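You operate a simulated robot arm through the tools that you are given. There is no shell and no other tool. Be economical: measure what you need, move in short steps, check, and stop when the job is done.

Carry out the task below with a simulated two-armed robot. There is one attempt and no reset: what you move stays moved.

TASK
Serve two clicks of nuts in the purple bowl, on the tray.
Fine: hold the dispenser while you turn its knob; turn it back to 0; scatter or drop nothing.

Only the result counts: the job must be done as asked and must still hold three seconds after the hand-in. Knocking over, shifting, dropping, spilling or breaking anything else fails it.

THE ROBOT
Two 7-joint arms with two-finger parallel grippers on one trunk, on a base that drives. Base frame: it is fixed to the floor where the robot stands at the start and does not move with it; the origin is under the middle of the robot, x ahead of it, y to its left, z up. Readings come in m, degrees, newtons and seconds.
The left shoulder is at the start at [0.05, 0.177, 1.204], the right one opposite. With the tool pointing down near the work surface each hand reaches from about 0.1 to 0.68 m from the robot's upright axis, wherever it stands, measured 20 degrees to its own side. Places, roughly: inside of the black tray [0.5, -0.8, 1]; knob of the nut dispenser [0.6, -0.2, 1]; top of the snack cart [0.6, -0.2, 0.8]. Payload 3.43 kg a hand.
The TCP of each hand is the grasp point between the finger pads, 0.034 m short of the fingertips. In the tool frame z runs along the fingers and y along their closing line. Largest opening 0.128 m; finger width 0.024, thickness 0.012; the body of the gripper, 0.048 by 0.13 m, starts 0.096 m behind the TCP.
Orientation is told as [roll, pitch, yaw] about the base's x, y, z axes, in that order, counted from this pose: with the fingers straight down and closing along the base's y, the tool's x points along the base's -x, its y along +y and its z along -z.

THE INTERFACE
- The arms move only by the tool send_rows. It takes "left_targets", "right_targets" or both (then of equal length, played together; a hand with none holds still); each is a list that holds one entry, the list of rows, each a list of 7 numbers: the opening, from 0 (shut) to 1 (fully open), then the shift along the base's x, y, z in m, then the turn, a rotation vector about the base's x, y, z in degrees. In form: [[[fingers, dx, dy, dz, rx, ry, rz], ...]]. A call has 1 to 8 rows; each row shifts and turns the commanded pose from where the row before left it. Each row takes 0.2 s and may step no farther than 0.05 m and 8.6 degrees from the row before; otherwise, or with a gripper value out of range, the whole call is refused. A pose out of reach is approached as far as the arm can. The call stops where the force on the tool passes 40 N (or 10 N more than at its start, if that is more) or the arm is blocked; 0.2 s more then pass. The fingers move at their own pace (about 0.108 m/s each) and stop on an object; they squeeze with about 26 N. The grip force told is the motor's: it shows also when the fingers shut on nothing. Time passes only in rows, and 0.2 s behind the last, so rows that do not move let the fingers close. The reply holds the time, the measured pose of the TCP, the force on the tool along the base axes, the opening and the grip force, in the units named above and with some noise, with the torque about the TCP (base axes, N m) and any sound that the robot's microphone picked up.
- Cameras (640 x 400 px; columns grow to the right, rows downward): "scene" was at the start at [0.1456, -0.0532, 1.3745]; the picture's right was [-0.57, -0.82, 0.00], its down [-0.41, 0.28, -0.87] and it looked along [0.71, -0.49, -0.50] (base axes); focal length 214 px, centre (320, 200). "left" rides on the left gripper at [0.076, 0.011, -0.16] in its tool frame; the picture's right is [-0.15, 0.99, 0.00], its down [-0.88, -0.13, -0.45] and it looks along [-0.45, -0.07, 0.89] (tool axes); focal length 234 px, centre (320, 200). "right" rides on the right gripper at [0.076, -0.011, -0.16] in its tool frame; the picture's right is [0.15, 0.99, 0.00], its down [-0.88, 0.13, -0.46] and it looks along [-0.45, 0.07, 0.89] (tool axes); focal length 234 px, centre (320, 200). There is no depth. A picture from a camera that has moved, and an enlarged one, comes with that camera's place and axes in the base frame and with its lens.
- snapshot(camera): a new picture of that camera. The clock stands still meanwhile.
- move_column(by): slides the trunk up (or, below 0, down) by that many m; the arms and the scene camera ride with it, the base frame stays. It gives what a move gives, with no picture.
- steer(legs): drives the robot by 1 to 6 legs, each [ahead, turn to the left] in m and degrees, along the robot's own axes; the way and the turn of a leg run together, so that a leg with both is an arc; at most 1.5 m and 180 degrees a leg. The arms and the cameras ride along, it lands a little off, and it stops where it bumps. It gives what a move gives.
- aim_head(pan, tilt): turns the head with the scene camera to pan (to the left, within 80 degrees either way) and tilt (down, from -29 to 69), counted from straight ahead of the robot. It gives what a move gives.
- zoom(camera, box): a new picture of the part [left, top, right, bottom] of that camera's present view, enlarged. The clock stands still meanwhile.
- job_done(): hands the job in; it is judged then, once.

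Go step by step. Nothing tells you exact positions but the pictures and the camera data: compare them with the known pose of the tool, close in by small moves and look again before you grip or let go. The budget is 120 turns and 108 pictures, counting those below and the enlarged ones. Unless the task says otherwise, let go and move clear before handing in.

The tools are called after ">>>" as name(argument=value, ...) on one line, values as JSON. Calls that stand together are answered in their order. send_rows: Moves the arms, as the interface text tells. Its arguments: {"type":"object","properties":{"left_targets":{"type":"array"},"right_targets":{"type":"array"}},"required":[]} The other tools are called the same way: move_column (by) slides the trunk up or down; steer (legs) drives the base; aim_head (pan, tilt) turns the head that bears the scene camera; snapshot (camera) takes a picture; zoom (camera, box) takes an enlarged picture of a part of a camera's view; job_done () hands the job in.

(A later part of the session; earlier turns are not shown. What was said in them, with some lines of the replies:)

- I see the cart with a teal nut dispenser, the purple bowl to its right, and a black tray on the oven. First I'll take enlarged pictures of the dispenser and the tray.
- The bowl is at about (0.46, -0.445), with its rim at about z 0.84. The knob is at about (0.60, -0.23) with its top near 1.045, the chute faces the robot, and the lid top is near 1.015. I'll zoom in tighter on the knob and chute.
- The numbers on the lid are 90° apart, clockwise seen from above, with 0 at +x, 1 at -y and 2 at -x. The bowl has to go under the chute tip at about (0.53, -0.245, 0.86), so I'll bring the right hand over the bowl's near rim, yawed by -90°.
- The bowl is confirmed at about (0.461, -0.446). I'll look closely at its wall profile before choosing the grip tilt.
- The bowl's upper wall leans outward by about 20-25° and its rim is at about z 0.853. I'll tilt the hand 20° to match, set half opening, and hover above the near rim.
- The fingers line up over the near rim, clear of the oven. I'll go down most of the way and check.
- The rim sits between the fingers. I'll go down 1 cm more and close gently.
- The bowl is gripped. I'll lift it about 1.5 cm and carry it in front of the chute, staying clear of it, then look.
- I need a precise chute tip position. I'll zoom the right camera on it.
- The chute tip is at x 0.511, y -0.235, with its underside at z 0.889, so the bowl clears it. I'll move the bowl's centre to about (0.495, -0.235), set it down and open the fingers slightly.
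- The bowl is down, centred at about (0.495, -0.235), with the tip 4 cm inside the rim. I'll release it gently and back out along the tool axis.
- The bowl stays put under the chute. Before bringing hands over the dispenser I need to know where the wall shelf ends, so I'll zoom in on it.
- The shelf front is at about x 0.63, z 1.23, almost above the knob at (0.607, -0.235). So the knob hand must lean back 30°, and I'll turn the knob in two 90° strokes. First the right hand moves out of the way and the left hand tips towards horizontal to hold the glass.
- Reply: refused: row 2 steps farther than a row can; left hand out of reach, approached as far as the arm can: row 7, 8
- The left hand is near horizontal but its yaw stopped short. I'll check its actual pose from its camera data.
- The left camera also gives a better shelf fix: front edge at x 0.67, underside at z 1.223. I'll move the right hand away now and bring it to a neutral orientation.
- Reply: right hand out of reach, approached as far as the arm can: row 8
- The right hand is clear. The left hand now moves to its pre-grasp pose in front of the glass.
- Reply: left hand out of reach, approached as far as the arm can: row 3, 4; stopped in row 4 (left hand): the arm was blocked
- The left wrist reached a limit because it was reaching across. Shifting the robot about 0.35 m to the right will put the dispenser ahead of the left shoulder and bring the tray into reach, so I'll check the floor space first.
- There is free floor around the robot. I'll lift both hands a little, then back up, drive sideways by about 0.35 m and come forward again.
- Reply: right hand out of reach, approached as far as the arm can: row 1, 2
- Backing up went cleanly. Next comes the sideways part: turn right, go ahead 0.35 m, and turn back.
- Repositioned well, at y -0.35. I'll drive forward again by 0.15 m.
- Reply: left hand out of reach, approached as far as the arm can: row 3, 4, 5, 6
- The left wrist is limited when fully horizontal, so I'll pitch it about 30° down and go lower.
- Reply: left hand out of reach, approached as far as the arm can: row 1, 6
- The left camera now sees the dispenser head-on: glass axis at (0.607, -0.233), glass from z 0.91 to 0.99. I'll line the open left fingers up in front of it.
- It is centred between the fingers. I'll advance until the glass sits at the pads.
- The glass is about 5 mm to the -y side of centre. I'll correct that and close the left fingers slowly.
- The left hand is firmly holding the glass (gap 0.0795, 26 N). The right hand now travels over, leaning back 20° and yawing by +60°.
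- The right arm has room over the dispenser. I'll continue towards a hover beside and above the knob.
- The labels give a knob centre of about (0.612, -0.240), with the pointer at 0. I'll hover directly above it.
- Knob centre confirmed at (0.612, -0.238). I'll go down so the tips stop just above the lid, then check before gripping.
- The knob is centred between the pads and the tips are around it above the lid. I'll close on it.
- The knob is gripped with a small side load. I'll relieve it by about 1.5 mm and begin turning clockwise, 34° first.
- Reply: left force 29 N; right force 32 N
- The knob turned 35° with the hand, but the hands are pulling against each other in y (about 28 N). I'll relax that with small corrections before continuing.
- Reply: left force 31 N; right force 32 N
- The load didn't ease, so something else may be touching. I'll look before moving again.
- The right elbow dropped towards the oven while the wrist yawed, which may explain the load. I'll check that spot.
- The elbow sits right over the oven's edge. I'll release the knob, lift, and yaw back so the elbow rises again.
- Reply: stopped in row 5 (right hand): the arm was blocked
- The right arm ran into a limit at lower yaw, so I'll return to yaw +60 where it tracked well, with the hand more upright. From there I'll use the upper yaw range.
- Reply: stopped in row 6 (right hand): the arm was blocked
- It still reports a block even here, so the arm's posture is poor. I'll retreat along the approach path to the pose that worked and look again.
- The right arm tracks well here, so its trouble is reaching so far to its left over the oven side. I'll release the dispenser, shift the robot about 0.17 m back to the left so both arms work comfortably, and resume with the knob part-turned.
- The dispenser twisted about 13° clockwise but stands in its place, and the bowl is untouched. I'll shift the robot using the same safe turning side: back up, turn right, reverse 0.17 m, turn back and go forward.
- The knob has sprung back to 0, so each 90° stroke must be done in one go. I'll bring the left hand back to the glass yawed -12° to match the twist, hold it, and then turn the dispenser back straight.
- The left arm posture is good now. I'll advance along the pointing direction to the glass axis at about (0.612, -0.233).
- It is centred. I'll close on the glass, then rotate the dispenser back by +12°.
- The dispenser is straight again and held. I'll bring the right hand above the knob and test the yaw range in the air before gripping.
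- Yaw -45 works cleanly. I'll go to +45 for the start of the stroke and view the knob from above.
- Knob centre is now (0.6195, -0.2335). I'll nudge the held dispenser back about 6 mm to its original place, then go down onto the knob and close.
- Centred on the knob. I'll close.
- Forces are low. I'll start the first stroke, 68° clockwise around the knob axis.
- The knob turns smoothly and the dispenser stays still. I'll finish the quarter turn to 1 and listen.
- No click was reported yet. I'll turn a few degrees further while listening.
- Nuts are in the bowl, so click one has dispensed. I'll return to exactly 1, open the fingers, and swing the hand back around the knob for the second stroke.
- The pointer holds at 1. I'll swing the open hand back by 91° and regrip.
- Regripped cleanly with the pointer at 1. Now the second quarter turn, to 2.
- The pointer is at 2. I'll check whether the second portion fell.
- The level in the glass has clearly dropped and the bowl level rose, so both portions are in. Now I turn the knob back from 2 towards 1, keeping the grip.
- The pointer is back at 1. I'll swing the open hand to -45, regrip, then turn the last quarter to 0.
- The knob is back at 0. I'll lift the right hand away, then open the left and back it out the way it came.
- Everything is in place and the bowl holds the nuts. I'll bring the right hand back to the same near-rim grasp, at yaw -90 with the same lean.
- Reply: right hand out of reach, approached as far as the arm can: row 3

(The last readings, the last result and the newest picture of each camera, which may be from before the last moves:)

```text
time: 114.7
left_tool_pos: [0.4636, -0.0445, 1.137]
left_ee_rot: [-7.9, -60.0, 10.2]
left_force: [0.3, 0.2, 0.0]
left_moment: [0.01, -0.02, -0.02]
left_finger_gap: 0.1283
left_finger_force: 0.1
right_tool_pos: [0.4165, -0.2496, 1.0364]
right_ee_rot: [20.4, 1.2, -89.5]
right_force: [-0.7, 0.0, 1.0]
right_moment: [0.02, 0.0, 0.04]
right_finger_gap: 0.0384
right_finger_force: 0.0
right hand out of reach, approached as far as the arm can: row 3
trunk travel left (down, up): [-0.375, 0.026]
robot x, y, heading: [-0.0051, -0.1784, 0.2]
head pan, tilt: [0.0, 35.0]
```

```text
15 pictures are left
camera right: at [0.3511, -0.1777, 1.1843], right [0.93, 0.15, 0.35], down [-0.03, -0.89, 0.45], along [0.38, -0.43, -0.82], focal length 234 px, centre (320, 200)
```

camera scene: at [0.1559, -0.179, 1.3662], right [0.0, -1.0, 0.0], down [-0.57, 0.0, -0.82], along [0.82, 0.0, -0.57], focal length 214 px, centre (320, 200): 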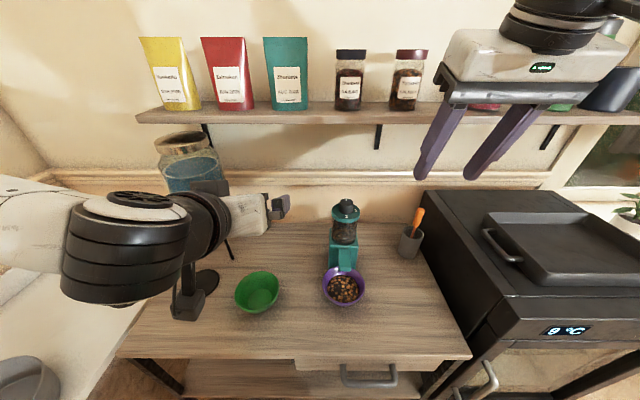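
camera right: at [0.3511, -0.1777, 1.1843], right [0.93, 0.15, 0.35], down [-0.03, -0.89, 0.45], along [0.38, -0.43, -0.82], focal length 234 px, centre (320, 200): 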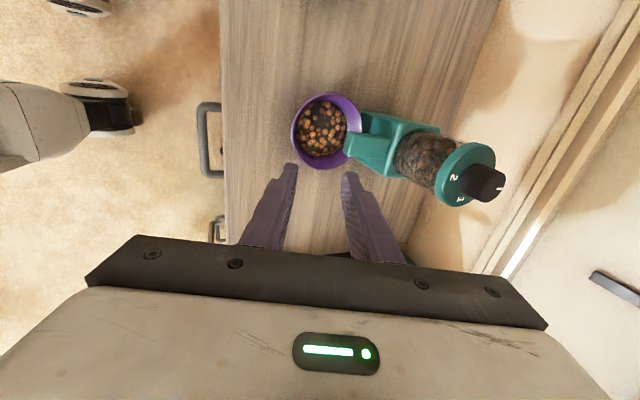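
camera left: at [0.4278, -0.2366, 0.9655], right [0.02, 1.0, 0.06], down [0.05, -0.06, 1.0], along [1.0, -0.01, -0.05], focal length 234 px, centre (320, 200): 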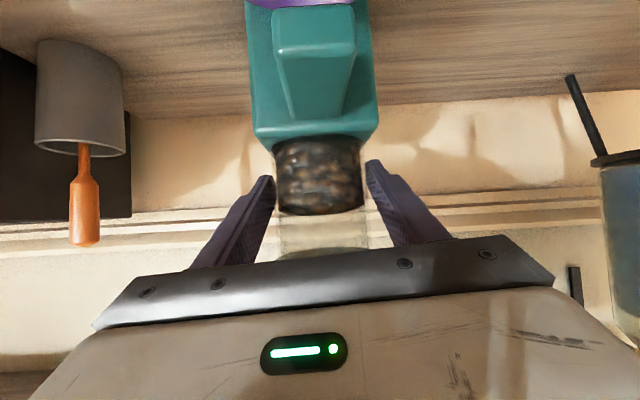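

The wrist is near its limit at -90, so I'll grip at yaw -70, slightly further round the rim. The bowl centre is confirmed at (0.496, -0.235).

>>> send_rows(right_targets=[[[0.3, 0.008, -0.002, -0.02, 0, 0, 8.5], [0.3, 0.009, -0.002, -0.03, 0, 0, 8.5], [0.3, 0.008, -0.002, -0.03, 0, 0, 3], [0.3, 0, 0, -0.03, 0, 0, 0], [0.3, 0, 0, -0.015, 0, 0, 0], [0.3, 0, 0, 0, 0, 0, 0]]])

>>> zoom(camera="right", box=[220, 60, 460, 260])

```text
time: 116.1
left_tool_pos: [0.4641, -0.0443, 1.1373]
left_ee_rot: [-7.9, -59.9, 10.1]
left_force: [-0.2, -0.6, 0.3]
left_moment: [0.02, 0.03, 0.0]
left_finger_gap: 0.128
left_finger_force: 0.1
right_tool_pos: [0.442, -0.2534, 0.9122]
right_ee_rot: [20.3, 1.0, -69.6]
right_force: [-1.0, 0.4, 0.1]
right_moment: [0.0, 0.03, 0.0]
right_finger_gap: 0.0383
right_finger_force: 0.0
trunk travel left (down, up): [-0.375, 0.026]
robot x, y, heading: [-0.0025, -0.1785, 0.3]
head pan, tilt: [0.0, 35.0]
```

```text
2.00 times, centred on (340, 160) of right
camera zoom: at [0.3557, -0.2085, 1.0593], right [0.82, 0.45, 0.35], down [0.28, -0.85, 0.46], along [0.5, -0.28, -0.82], focal length 468 px, centre (280, 280)
```

zoom: 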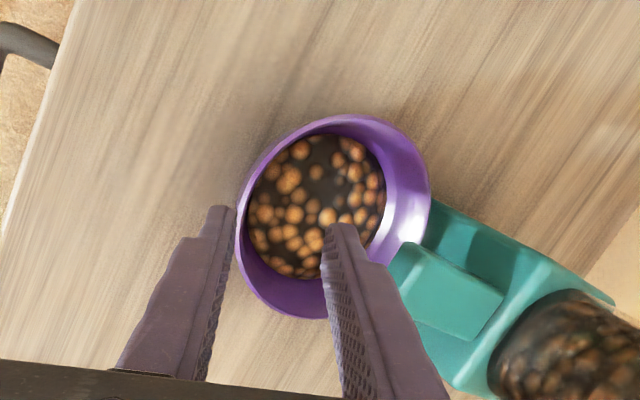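

The fingers straddle the rim with the inner one above the nuts. I'll lower slowly and close.

>>> send_rows(right_targets=[[[0.3, 0, -0.001, -0.02, 0, 0, 0], [0.3, 0, 0, -0.018, 0, 0, 0], [0.28, 0, 0, -0.01, 0, 0, 0], [0.2, 0, 0, 0, 0, 0, 0], [0.12, 0, 0, 0, 0, 0, 0], [0.05, 0, 0, 0, 0, 0, 0], [0, 0, 0, 0, 0, 0, 0], [0, 0, 0, 0, 0, 0, 0]]])

>>> zoom(camera="right", box=[220, 60, 460, 260])

```text
time: 117.9
left_tool_pos: [0.4651, -0.0435, 1.1373]
left_ee_rot: [-7.9, -59.8, 10.3]
left_force: [0.6, -0.3, 0.3]
left_moment: [-0.01, 0.02, 0.03]
left_finger_gap: 0.1281
left_finger_force: 0.0
right_tool_pos: [0.441, -0.2559, 0.8636]
right_ee_rot: [20.3, 1.1, -69.6]
right_force: [-0.2, 0.4, -0.1]
right_moment: [-0.04, 0.11, 0.0]
right_finger_gap: 0.007
right_finger_force: 25.7
trunk travel left (down, up): [-0.375, 0.026]
robot x, y, heading: [-0.0051, -0.1795, 0.4]
head pan, tilt: [0.0, 35.0]
```

```text
2.00 times, centred on (340, 160) of right
camera zoom: at [0.3537, -0.2098, 1.0115], right [0.82, 0.45, 0.35], down [0.28, -0.85, 0.46], along [0.5, -0.28, -0.82], focal length 468 px, centre (280, 280)
```

zoom: 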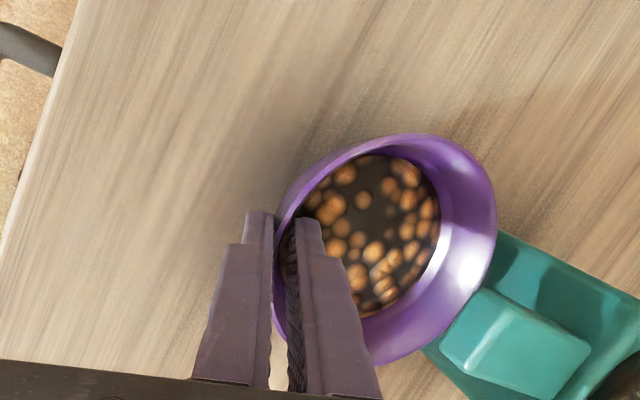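

Gripped, nothing spilled. I'll lift 8 mm (still under the chute), slide out towards the robot, then raise smoothly.

>>> send_rows(right_targets=[[[0, 0, 0, 0.004, 0, 0, 0], [0, 0, 0, 0.004, 0, 0, 0], [0, -0.008, 0, 0, 0, 0, 0], [0, -0.014, -0.002, 0, 0, 0, 0], [0, -0.016, -0.004, 0, 0, 0, 0], [0, -0.016, -0.006, 0, 0, 0, 0], [0, -0.014, -0.008, 0.002, 0, 0, 0], [0, -0.008, -0.008, 0.006, 0, 0, 0]]])

>>> snapshot(camera="scene")

```text
time: 119.7
left_tool_pos: [0.464, -0.045, 1.1383]
left_ee_rot: [-7.9, -59.9, 10.1]
left_force: [-0.5, -0.2, -0.8]
left_moment: [0.0, 0.03, 0.01]
left_finger_gap: 0.1278
left_finger_force: 0.0
right_tool_pos: [0.3643, -0.2838, 0.8804]
right_ee_rot: [20.4, 1.1, -69.6]
right_force: [0.0, -1.4, -1.8]
right_moment: [-0.03, 0.12, 0.01]
right_finger_gap: 0.007
right_finger_force: 26.3
trunk travel left (down, up): [-0.375, 0.026]
robot x, y, heading: [-0.0042, -0.178, 0.1]
head pan, tilt: [0.0, 35.0]
```

```text
12 pictures are left
camera scene: at [0.156, -0.1802, 1.3662], right [0.0, -1.0, 0.0], down [-0.57, 0.0, -0.82], along [0.82, 0.0, -0.57], focal length 214 px, centre (320, 200)
```

scene: 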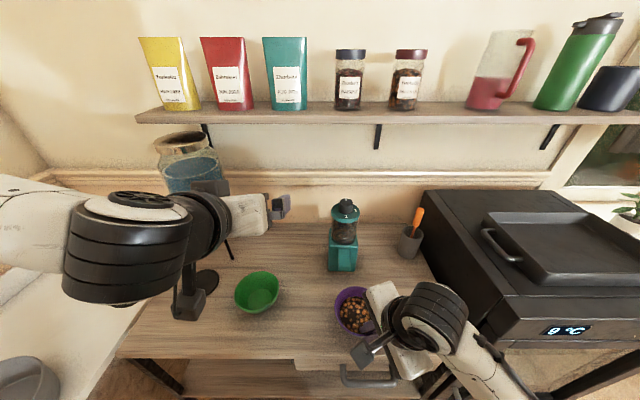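

The bowl is clear of the chute. I'll raise it smoothly to about z 1.16 for transport.

>>> send_rows(right_targets=[[[0, 0, 0, 0.012, 0, 0, 0], [0, 0, 0, 0.022, 0, 0, 0], [0, 0, -0.005, 0.028, 0, 0, 0], [0, 0, -0.005, 0.03, 0, 0, 0], [0, 0, -0.005, 0.03, 0, 0, 0], [0, 0, -0.005, 0.03, 0, 0, 0], [0, 0, -0.005, 0.03, 0, 0, 0], [0, 0, -0.005, 0.03, 0, 0, 0]]])

>>> send_rows(right_targets=[[[0, 0, -0.005, 0.028, 0, 0, 0], [0, 0, -0.005, 0.022, 0, 0, 0], [0, 0, 0, 0.014, 0, 0, 0], [0, 0, 0, 0.006, 0, 0, 0], [0, 0, 0, 0, 0, 0, 0]]])

>>> zoom(camera="right", box=[160, 0, 560, 260])

```text
time: 121.5
left_tool_pos: [0.4635, -0.0445, 1.1376]
left_ee_rot: [-7.9, -59.9, 10.2]
left_force: [-0.5, -0.3, -0.6]
left_moment: [-0.01, -0.03, 0.03]
left_finger_gap: 0.1281
left_finger_force: 0.1
right_tool_pos: [0.3632, -0.3123, 1.0923]
right_ee_rot: [20.3, 1.0, -69.5]
right_force: [-0.5, 0.2, -2.4]
right_moment: [-0.03, 0.1, -0.01]
right_finger_gap: 0.0068
right_finger_force: 26.0
trunk travel left (down, up): [-0.375, 0.026]
robot x, y, heading: [-0.0046, -0.1795, 0.2]
head pan, tilt: [0.0, 35.0]
```

```text
time: 122.7
left_tool_pos: [0.4651, -0.0451, 1.1362]
left_ee_rot: [-7.9, -59.9, 10.2]
left_force: [0.7, -0.2, 0.6]
left_moment: [-0.01, -0.05, 0.0]
left_finger_gap: 0.1279
left_finger_force: 0.1
right_tool_pos: [0.3648, -0.3237, 1.1626]
right_ee_rot: [20.4, 1.1, -69.5]
right_force: [0.5, -0.6, -1.9]
right_moment: [-0.02, 0.13, -0.01]
right_finger_gap: 0.0066
right_finger_force: 25.5
trunk travel left (down, up): [-0.375, 0.026]
robot x, y, heading: [-0.0053, -0.18, 0.3]
head pan, tilt: [0.0, 35.0]
```

```text
1.54 times, centred on (360, 130) of right
camera zoom: at [0.2781, -0.2783, 1.3095], right [0.82, 0.45, 0.35], down [0.28, -0.85, 0.46], along [0.5, -0.28, -0.82], focal length 360 px, centre (258, 308)
```

zoom: 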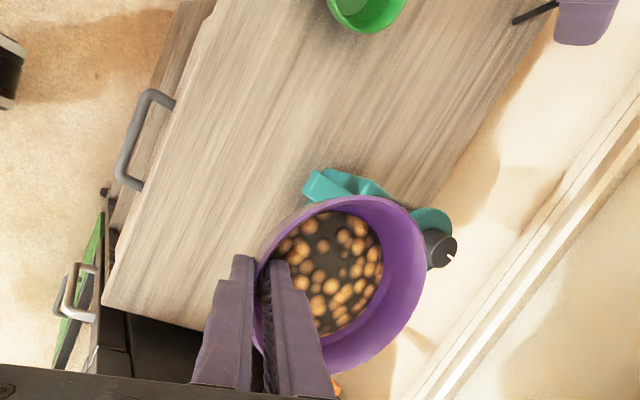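

The bowl is level and steady. I'll drive the same way as before, ending at about y -0.47.

>>> steer(legs=[[-0.15, 0], [0, -90], [0.29, 0]])

>>> steer(legs=[[0, 90], [0.15, 0]])

>>> aim_head(pan=-20, tilt=35)

>>> snapshot(camera="scene")

```text
time: 129.6
left_tool_pos: [-0.0282, -0.9411, 1.1369]
left_ee_rot: [-7.8, -59.9, -80.6]
left_force: [0.0, -1.5, 0.1]
left_moment: [-0.03, -0.02, -0.02]
left_finger_gap: 0.1281
left_finger_force: 0.0
right_tool_pos: [-0.3075, -0.8384, 1.1628]
right_ee_rot: [20.3, 1.1, -160.4]
right_force: [0.2, 0.3, -2.3]
right_moment: [0.13, 0.01, 0.01]
right_finger_gap: 0.0063
right_finger_force: 25.9
trunk travel left (down, up): [-0.375, 0.026]
robot x, y, heading: [-0.1553, -0.4677, -90.5]
head pan, tilt: [0.0, 35.0]
```

```text
time: 134.8
left_tool_pos: [0.4604, -0.3387, 1.1371]
left_ee_rot: [-7.8, -59.9, 10.0]
left_force: [0.0, 0.9, 1.2]
left_moment: [0.01, -0.03, 0.0]
left_finger_gap: 0.128
left_finger_force: 0.1
right_tool_pos: [0.3614, -0.6159, 1.1624]
right_ee_rot: [20.4, 1.1, -69.8]
right_force: [0.9, 0.0, -2.5]
right_moment: [-0.03, 0.17, 0.01]
right_finger_gap: 0.0063
right_finger_force: 25.7
trunk travel left (down, up): [-0.375, 0.026]
robot x, y, heading: [-0.0068, -0.4682, 0.1]
head pan, tilt: [0.0, 35.0]
```

```text
time: 135.6
left_tool_pos: [0.4605, -0.3385, 1.1387]
left_ee_rot: [-8.0, -59.9, 9.9]
left_force: [-0.1, -1.0, -0.7]
left_moment: [-0.05, 0.01, -0.01]
left_finger_gap: 0.1282
left_finger_force: 0.0
right_tool_pos: [0.3608, -0.6152, 1.1617]
right_ee_rot: [20.4, 1.0, -69.7]
right_force: [-0.2, 0.1, -1.9]
right_moment: [-0.03, 0.13, 0.01]
right_finger_gap: 0.0064
right_finger_force: 26.1
trunk travel left (down, up): [-0.375, 0.026]
robot x, y, heading: [-0.0101, -0.4727, 0.3]
head pan, tilt: [-20.0, 35.0]
```

```text
10 pictures are left
camera scene: at [0.147, -0.5027, 1.3662], right [-0.34, -0.94, 0.0], down [-0.54, 0.2, -0.82], along [0.77, -0.28, -0.57], focal length 214 px, centre (320, 200)
```

scene: 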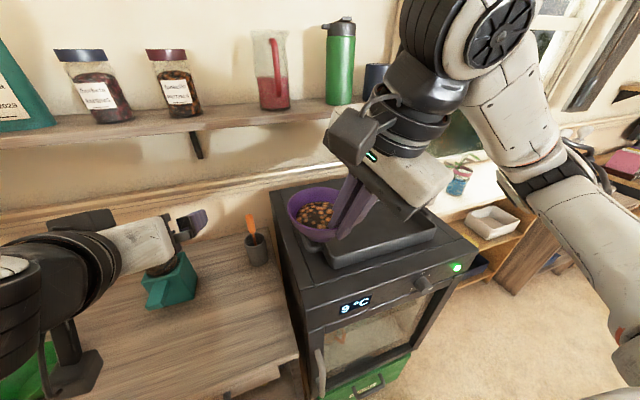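

The bowl is intact and the tray spans roughly x 0.41-0.61, y -0.62 to -0.92. I'll move the bowl over its middle, then look.

>>> send_rows(right_targets=[[[0, 0.006, -0.01, 0, 0, 0, 0], [0, 0.012, -0.02, 0, 0, 0, 0], [0, 0.015, -0.026, 0, 0, 0, 0], [0, 0.017, -0.029, 0, 0, 0, 0], [0, 0.017, -0.029, 0, 0, 0, 0], [0, 0.015, -0.026, 0, 0, 0, 0], [0, 0.012, -0.02, 0, 0, 0, 0], [0, 0.006, -0.01, 0, 0, 0, 0]]])

>>> send_rows(right_targets=[[[0, 0, 0, -0.01, 0, 0, 0], [0, 0, 0, -0.018, 0, 0, 0], [0, 0, 0, -0.018, 0, 0, 0], [0, 0, 0, -0.01, 0, 0, 0], [0, 0, 0, 0, 0, 0, 0]]])

>>> snapshot(camera="right")

>>> snapshot(camera="scene")

```text
time: 137.4
left_tool_pos: [0.4607, -0.3382, 1.1379]
left_ee_rot: [-7.7, -59.9, 10.0]
left_force: [0.9, 0.7, -0.1]
left_moment: [0.01, 0.02, -0.01]
left_finger_gap: 0.1282
left_finger_force: 0.0
right_tool_pos: [0.4613, -0.7864, 1.1607]
right_ee_rot: [20.2, 1.0, -69.8]
right_force: [-0.6, 0.6, -2.4]
right_moment: [-0.03, 0.13, 0.02]
right_finger_gap: 0.006
right_finger_force: 26.1
trunk travel left (down, up): [-0.375, 0.026]
robot x, y, heading: [-0.0043, -0.4702, 0.2]
head pan, tilt: [-20.0, 35.0]
```

```text
time: 138.6
left_tool_pos: [0.4615, -0.3369, 1.1374]
left_ee_rot: [-7.8, -60.0, 10.1]
left_force: [-0.9, 0.7, 0.7]
left_moment: [0.01, -0.03, -0.01]
left_finger_gap: 0.1283
left_finger_force: 0.1
right_tool_pos: [0.4605, -0.7858, 1.1048]
right_ee_rot: [20.5, 1.1, -69.6]
right_force: [-0.6, 0.0, -2.0]
right_moment: [-0.03, 0.16, 0.03]
right_finger_gap: 0.0063
right_finger_force: 26.3
trunk travel left (down, up): [-0.375, 0.026]
robot x, y, heading: [-0.0078, -0.4725, 0.3]
head pan, tilt: [-20.0, 35.0]
```

```text
9 pictures are left
camera right: at [0.3731, -0.7412, 1.2527], right [0.82, 0.45, 0.35], down [0.27, -0.85, 0.46], along [0.5, -0.28, -0.82], focal length 234 px, centre (320, 200)
```

right: 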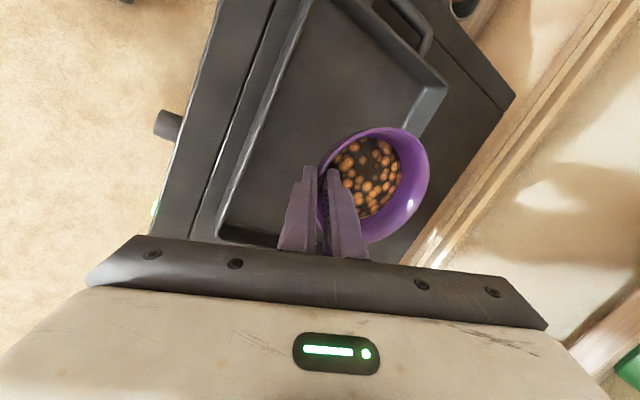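

```text
8 pictures are left
camera scene: at [0.147, -0.5029, 1.3662], right [-0.34, -0.94, 0.0], down [-0.54, 0.2, -0.82], along [0.77, -0.28, -0.57], focal length 214 px, centre (320, 200)
```

scene: 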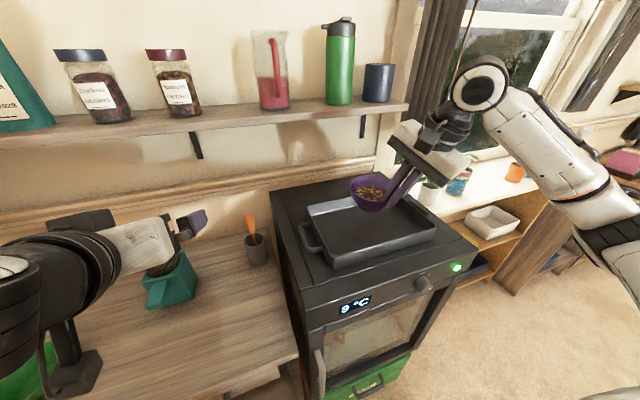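

The bowl centre is at (0.511, -0.766) above a tray spanning about x 0.415-0.595, y -0.65 to -0.90. I'll lower it in small steps, feeling for contact.

>>> send_rows(right_targets=[[[0, -0.003, -0.002, -0.01, 0, 0, 0], [0, -0.003, -0.002, -0.012, 0, 0, 0], [0, 0, 0, -0.01, 0, 0, 0], [0, 0, 0, -0.006, 0, 0, 0], [0, 0, 0, 0, 0, 0, 0]]])

>>> zoom(camera="scene", box=[290, 150, 470, 280])

```text
time: 139.8
left_tool_pos: [0.4608, -0.3374, 1.1372]
left_ee_rot: [-7.8, -59.8, 9.9]
left_force: [0.1, 0.2, 0.3]
left_moment: [-0.06, 0.01, -0.01]
left_finger_gap: 0.1282
left_finger_force: 0.1
right_tool_pos: [0.4535, -0.7908, 1.0683]
right_ee_rot: [20.4, 1.1, -69.8]
right_force: [0.8, 0.2, -1.3]
right_moment: [-0.05, 0.1, -0.01]
right_finger_gap: 0.0062
right_finger_force: 26.2
trunk travel left (down, up): [-0.375, 0.026]
robot x, y, heading: [-0.0069, -0.4697, 0.2]
head pan, tilt: [-20.0, 35.0]
```

```text
3.08 times, centred on (380, 215) of scene
camera zoom: at [0.147, -0.5028, 1.3662], right [-0.34, -0.94, 0.0], down [-0.54, 0.2, -0.82], along [0.77, -0.28, -0.57], focal length 660 px, centre (135, 154)
```

zoom: 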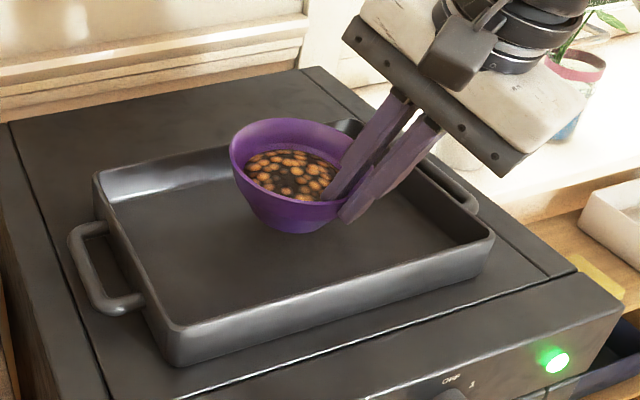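

It is over the inside of the tray. I'll continue down gently.

>>> send_rows(right_targets=[[[0, 0, 0, -0.005, 0, 0, 0], [0, 0, 0, -0.005, 0, 0, 0], [0, 0, 0, -0.004, 0, 0, 0], [0, 0, 0, 0, 0, 0, 0]]])

```text
time: 140.8
left_tool_pos: [0.4606, -0.3386, 1.1364]
left_ee_rot: [-7.9, -59.9, 10.0]
left_force: [0.4, -0.3, 0.9]
left_moment: [0.01, -0.01, 0.0]
left_finger_gap: 0.128
left_finger_force: 0.1
right_tool_pos: [0.4541, -0.7899, 1.0543]
right_ee_rot: [20.4, 1.1, -69.7]
right_force: [0.1, 0.4, -2.9]
right_moment: [-0.05, 0.16, -0.01]
right_finger_gap: 0.006
right_finger_force: 25.9
trunk travel left (down, up): [-0.375, 0.026]
robot x, y, heading: [-0.0081, -0.4723, 0.2]
head pan, tilt: [-20.0, 35.0]
```

>>> send_rows(right_targets=[[[0, 0, 0, -0.004, 0, 0, 0], [0, 0, 0, -0.004, 0, 0, 0], [0, 0, 0, -0.003, 0, 0, 0], [0, 0, 0, 0, 0, 0, 0]]])

```text
time: 141.8
left_tool_pos: [0.4609, -0.3384, 1.1364]
left_ee_rot: [-8.0, -59.9, 10.1]
left_force: [0.4, 0.3, -0.3]
left_moment: [-0.01, -0.03, 0.01]
left_finger_gap: 0.128
left_finger_force: 0.2
right_tool_pos: [0.4546, -0.7906, 1.0441]
right_ee_rot: [20.5, 1.0, -69.8]
right_force: [1.0, -0.2, -1.6]
right_moment: [-0.01, 0.11, 0.01]
right_finger_gap: 0.0058
right_finger_force: 25.9
trunk travel left (down, up): [-0.375, 0.026]
robot x, y, heading: [-0.0104, -0.4706, 0.1]
head pan, tilt: [-20.0, 35.0]
```

No contact yet with the bowl bottom near z 0.98. I'll take one look to judge the gap.

>>> zoom(camera="scene", box=[330, 170, 430, 245])

```text
5.33 times, centred on (380, 208) of scene
camera zoom: at [0.147, -0.5028, 1.3662], right [-0.34, -0.94, 0.0], down [-0.54, 0.2, -0.82], along [0.77, -0.28, -0.57], focal length 1144 px, centre (0, 160)
```

zoom: 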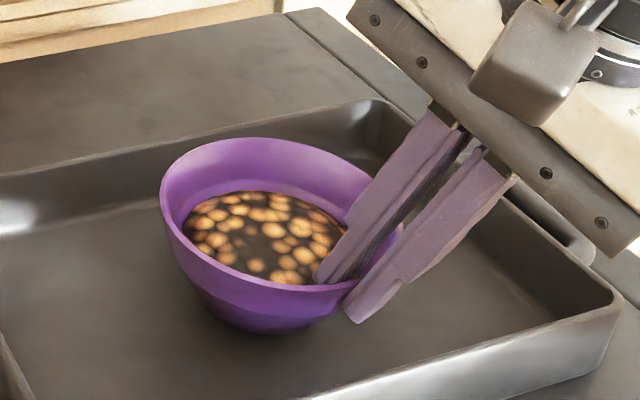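

>>> send_rows(right_targets=[[[0, 0, 0, -0.003, 0, 0, 0], [0, 0, 0, -0.003, 0, 0, 0], [0, 0, 0, -0.003, 0, 0, 0], [0, 0, 0, 0, 0, 0, 0]]])

```text
time: 142.8
left_tool_pos: [0.4598, -0.3385, 1.1371]
left_ee_rot: [-7.9, -59.9, 9.9]
left_force: [0.2, -0.2, -0.7]
left_moment: [0.01, -0.01, 0.0]
left_finger_gap: 0.1278
left_finger_force: 0.0
right_tool_pos: [0.4548, -0.7912, 1.0344]
right_ee_rot: [20.4, 1.0, -69.7]
right_force: [0.9, 0.1, -2.5]
right_moment: [-0.05, 0.1, -0.01]
right_finger_gap: 0.0058
right_finger_force: 26.0
trunk travel left (down, up): [-0.375, 0.026]
robot x, y, heading: [-0.0023, -0.4699, 0.2]
head pan, tilt: [-20.0, 35.0]
```

>>> send_rows(right_targets=[[[0, 0, 0, -0.003, 0, 0, 0], [0, 0, 0, -0.003, 0, 0, 0], [0, 0, 0, -0.003, 0, 0, 0], [0, 0, 0, 0, 0, 0, 0]]])

```text
time: 143.8
left_tool_pos: [0.4601, -0.3379, 1.1382]
left_ee_rot: [-8.0, -59.9, 10.2]
left_force: [-0.5, 0.1, 0.1]
left_moment: [0.01, 0.0, -0.01]
left_finger_gap: 0.1281
left_finger_force: 0.1
right_tool_pos: [0.4537, -0.7895, 1.0278]
right_ee_rot: [20.8, 0.9, -69.8]
right_force: [-0.9, -2.6, 17.2]
right_moment: [-0.16, -0.35, -0.08]
right_finger_gap: 0.0049
right_finger_force: 26.5
trunk travel left (down, up): [-0.375, 0.026]
robot x, y, heading: [-0.0055, -0.4712, 0.1]
head pan, tilt: [-20.0, 35.0]
```

Contact: the bowl rests on the tray floor. I'll ease off 2 mm, open gently, and back out along the finger direction.

>>> send_rows(right_targets=[[[0, 0, 0, 0.002, 0, 0, 0], [0.04, 0, 0, 0, 0, 0, 0], [0.1, 0, 0, 0, 0, 0, 0], [0.18, 0, 0, 0, 0, 0, 0], [0.18, -0.005, -0.002, 0.014, 0, 0, 0], [0.18, -0.008, -0.003, 0.024, 0, 0, 0], [0.18, -0.013, -0.005, 0.038, 0, 0, 0], [0.18, -0.013, -0.005, 0.038, 0, 0, 0]]])

>>> zoom(camera="scene", box=[290, 150, 470, 280])

```text
time: 145.6
left_tool_pos: [0.4606, -0.3385, 1.1375]
left_ee_rot: [-7.9, -59.9, 10.1]
left_force: [0.3, 0.2, -0.6]
left_moment: [-0.01, 0.0, 0.0]
left_finger_gap: 0.1282
left_finger_force: 0.1
right_tool_pos: [0.4142, -0.8061, 1.1438]
right_ee_rot: [20.4, 1.1, -69.7]
right_force: [-0.8, 0.6, -0.3]
right_moment: [0.02, 0.01, 0.0]
right_finger_gap: 0.0228
right_finger_force: 0.1
trunk travel left (down, up): [-0.375, 0.026]
robot x, y, heading: [-0.0029, -0.4728, 0.1]
head pan, tilt: [-20.0, 35.0]
```

```text
3.08 times, centred on (380, 215) of scene
camera zoom: at [0.1464, -0.5026, 1.3662], right [-0.34, -0.94, 0.0], down [-0.54, 0.2, -0.82], along [0.77, -0.28, -0.57], focal length 660 px, centre (135, 154)
```

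zoom: 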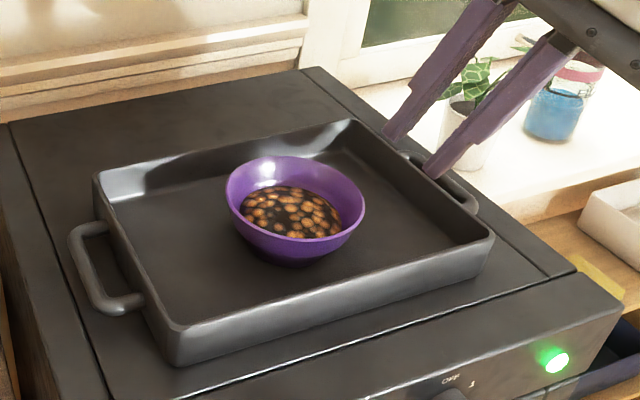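

The bowl of nuts sits flat in the tray. I'll move the right hand clear and check the dispenser one last time.

>>> send_rows(right_targets=[[[0.18, -0.02, 0, 0.03, 0, 0, 0], [0.18, -0.02, 0, 0.03, 0, 0, 0], [0.18, -0.02, 0, 0.02, 0, 0, 0]]], left_targets=[[[1, -0.03, 0, 0.02, 0, 0, 0], [1, -0.03, 0, 0.02, 0, 0, 0], [1, -0.03, 0, 0.02, 0, 0, 0]]])

>>> aim_head(pan=5, tilt=40)

>>> snapshot(camera="scene")

```text
time: 146.4
left_tool_pos: [0.3895, -0.3542, 1.2101]
left_ee_rot: [-7.7, -59.8, 10.0]
left_force: [-1.4, 0.2, 0.2]
left_moment: [0.01, -0.02, -0.01]
left_finger_gap: 0.1282
left_finger_force: 0.0
left hand out of reach, approached as far as the arm can: row 2, 3
right_tool_pos: [0.3537, -0.8057, 1.2224]
right_ee_rot: [20.4, 1.1, -69.8]
right_force: [-0.1, 0.6, 0.2]
right_moment: [0.0, -0.06, 0.0]
right_finger_gap: 0.023
right_finger_force: 0.0
trunk travel left (down, up): [-0.375, 0.026]
robot x, y, heading: [-0.0074, -0.4732, 0.2]
head pan, tilt: [-20.0, 35.0]
```

```text
time: 147.3
left_tool_pos: [0.39, -0.3532, 1.21]
left_ee_rot: [-7.7, -59.7, 10.1]
left_force: [-0.4, 0.5, -0.6]
left_moment: [-0.02, -0.02, 0.0]
left_finger_gap: 0.128
left_finger_force: 0.1
right_tool_pos: [0.355, -0.805, 1.2225]
right_ee_rot: [20.4, 1.0, -69.7]
right_force: [-0.2, 0.6, 0.3]
right_moment: [0.01, -0.02, 0.01]
right_finger_gap: 0.023
right_finger_force: 0.1
trunk travel left (down, up): [-0.375, 0.026]
robot x, y, heading: [-0.0108, -0.4721, 0.0]
head pan, tilt: [5.0, 40.0]
```

```text
4 pictures are left
camera scene: at [0.1487, -0.4653, 1.3587], right [0.09, -1.0, 0.0], down [-0.64, -0.06, -0.77], along [0.76, 0.07, -0.64], focal length 214 px, centre (320, 200)
```

scene: 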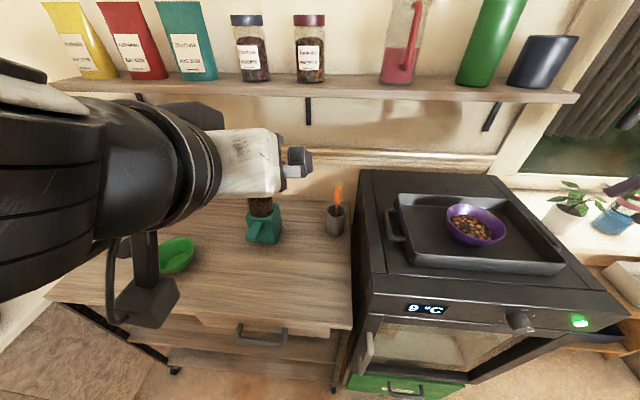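

The dispenser stands with its knob at 0, no nuts are scattered, the bowl rests on the tray, and both hands are clear. I'm handing in.

>>> job_done()

```text
The job is handed in.
```

The purple bowl, with two clicks of nuts in it, is on the tray and the knob is back at 0; I saw no nuts spilled.

On my first try at the knob the held dispenser twisted about 13° and slid a few millimetres. I straightened it and moved it back as close as I could judge before dispensing.
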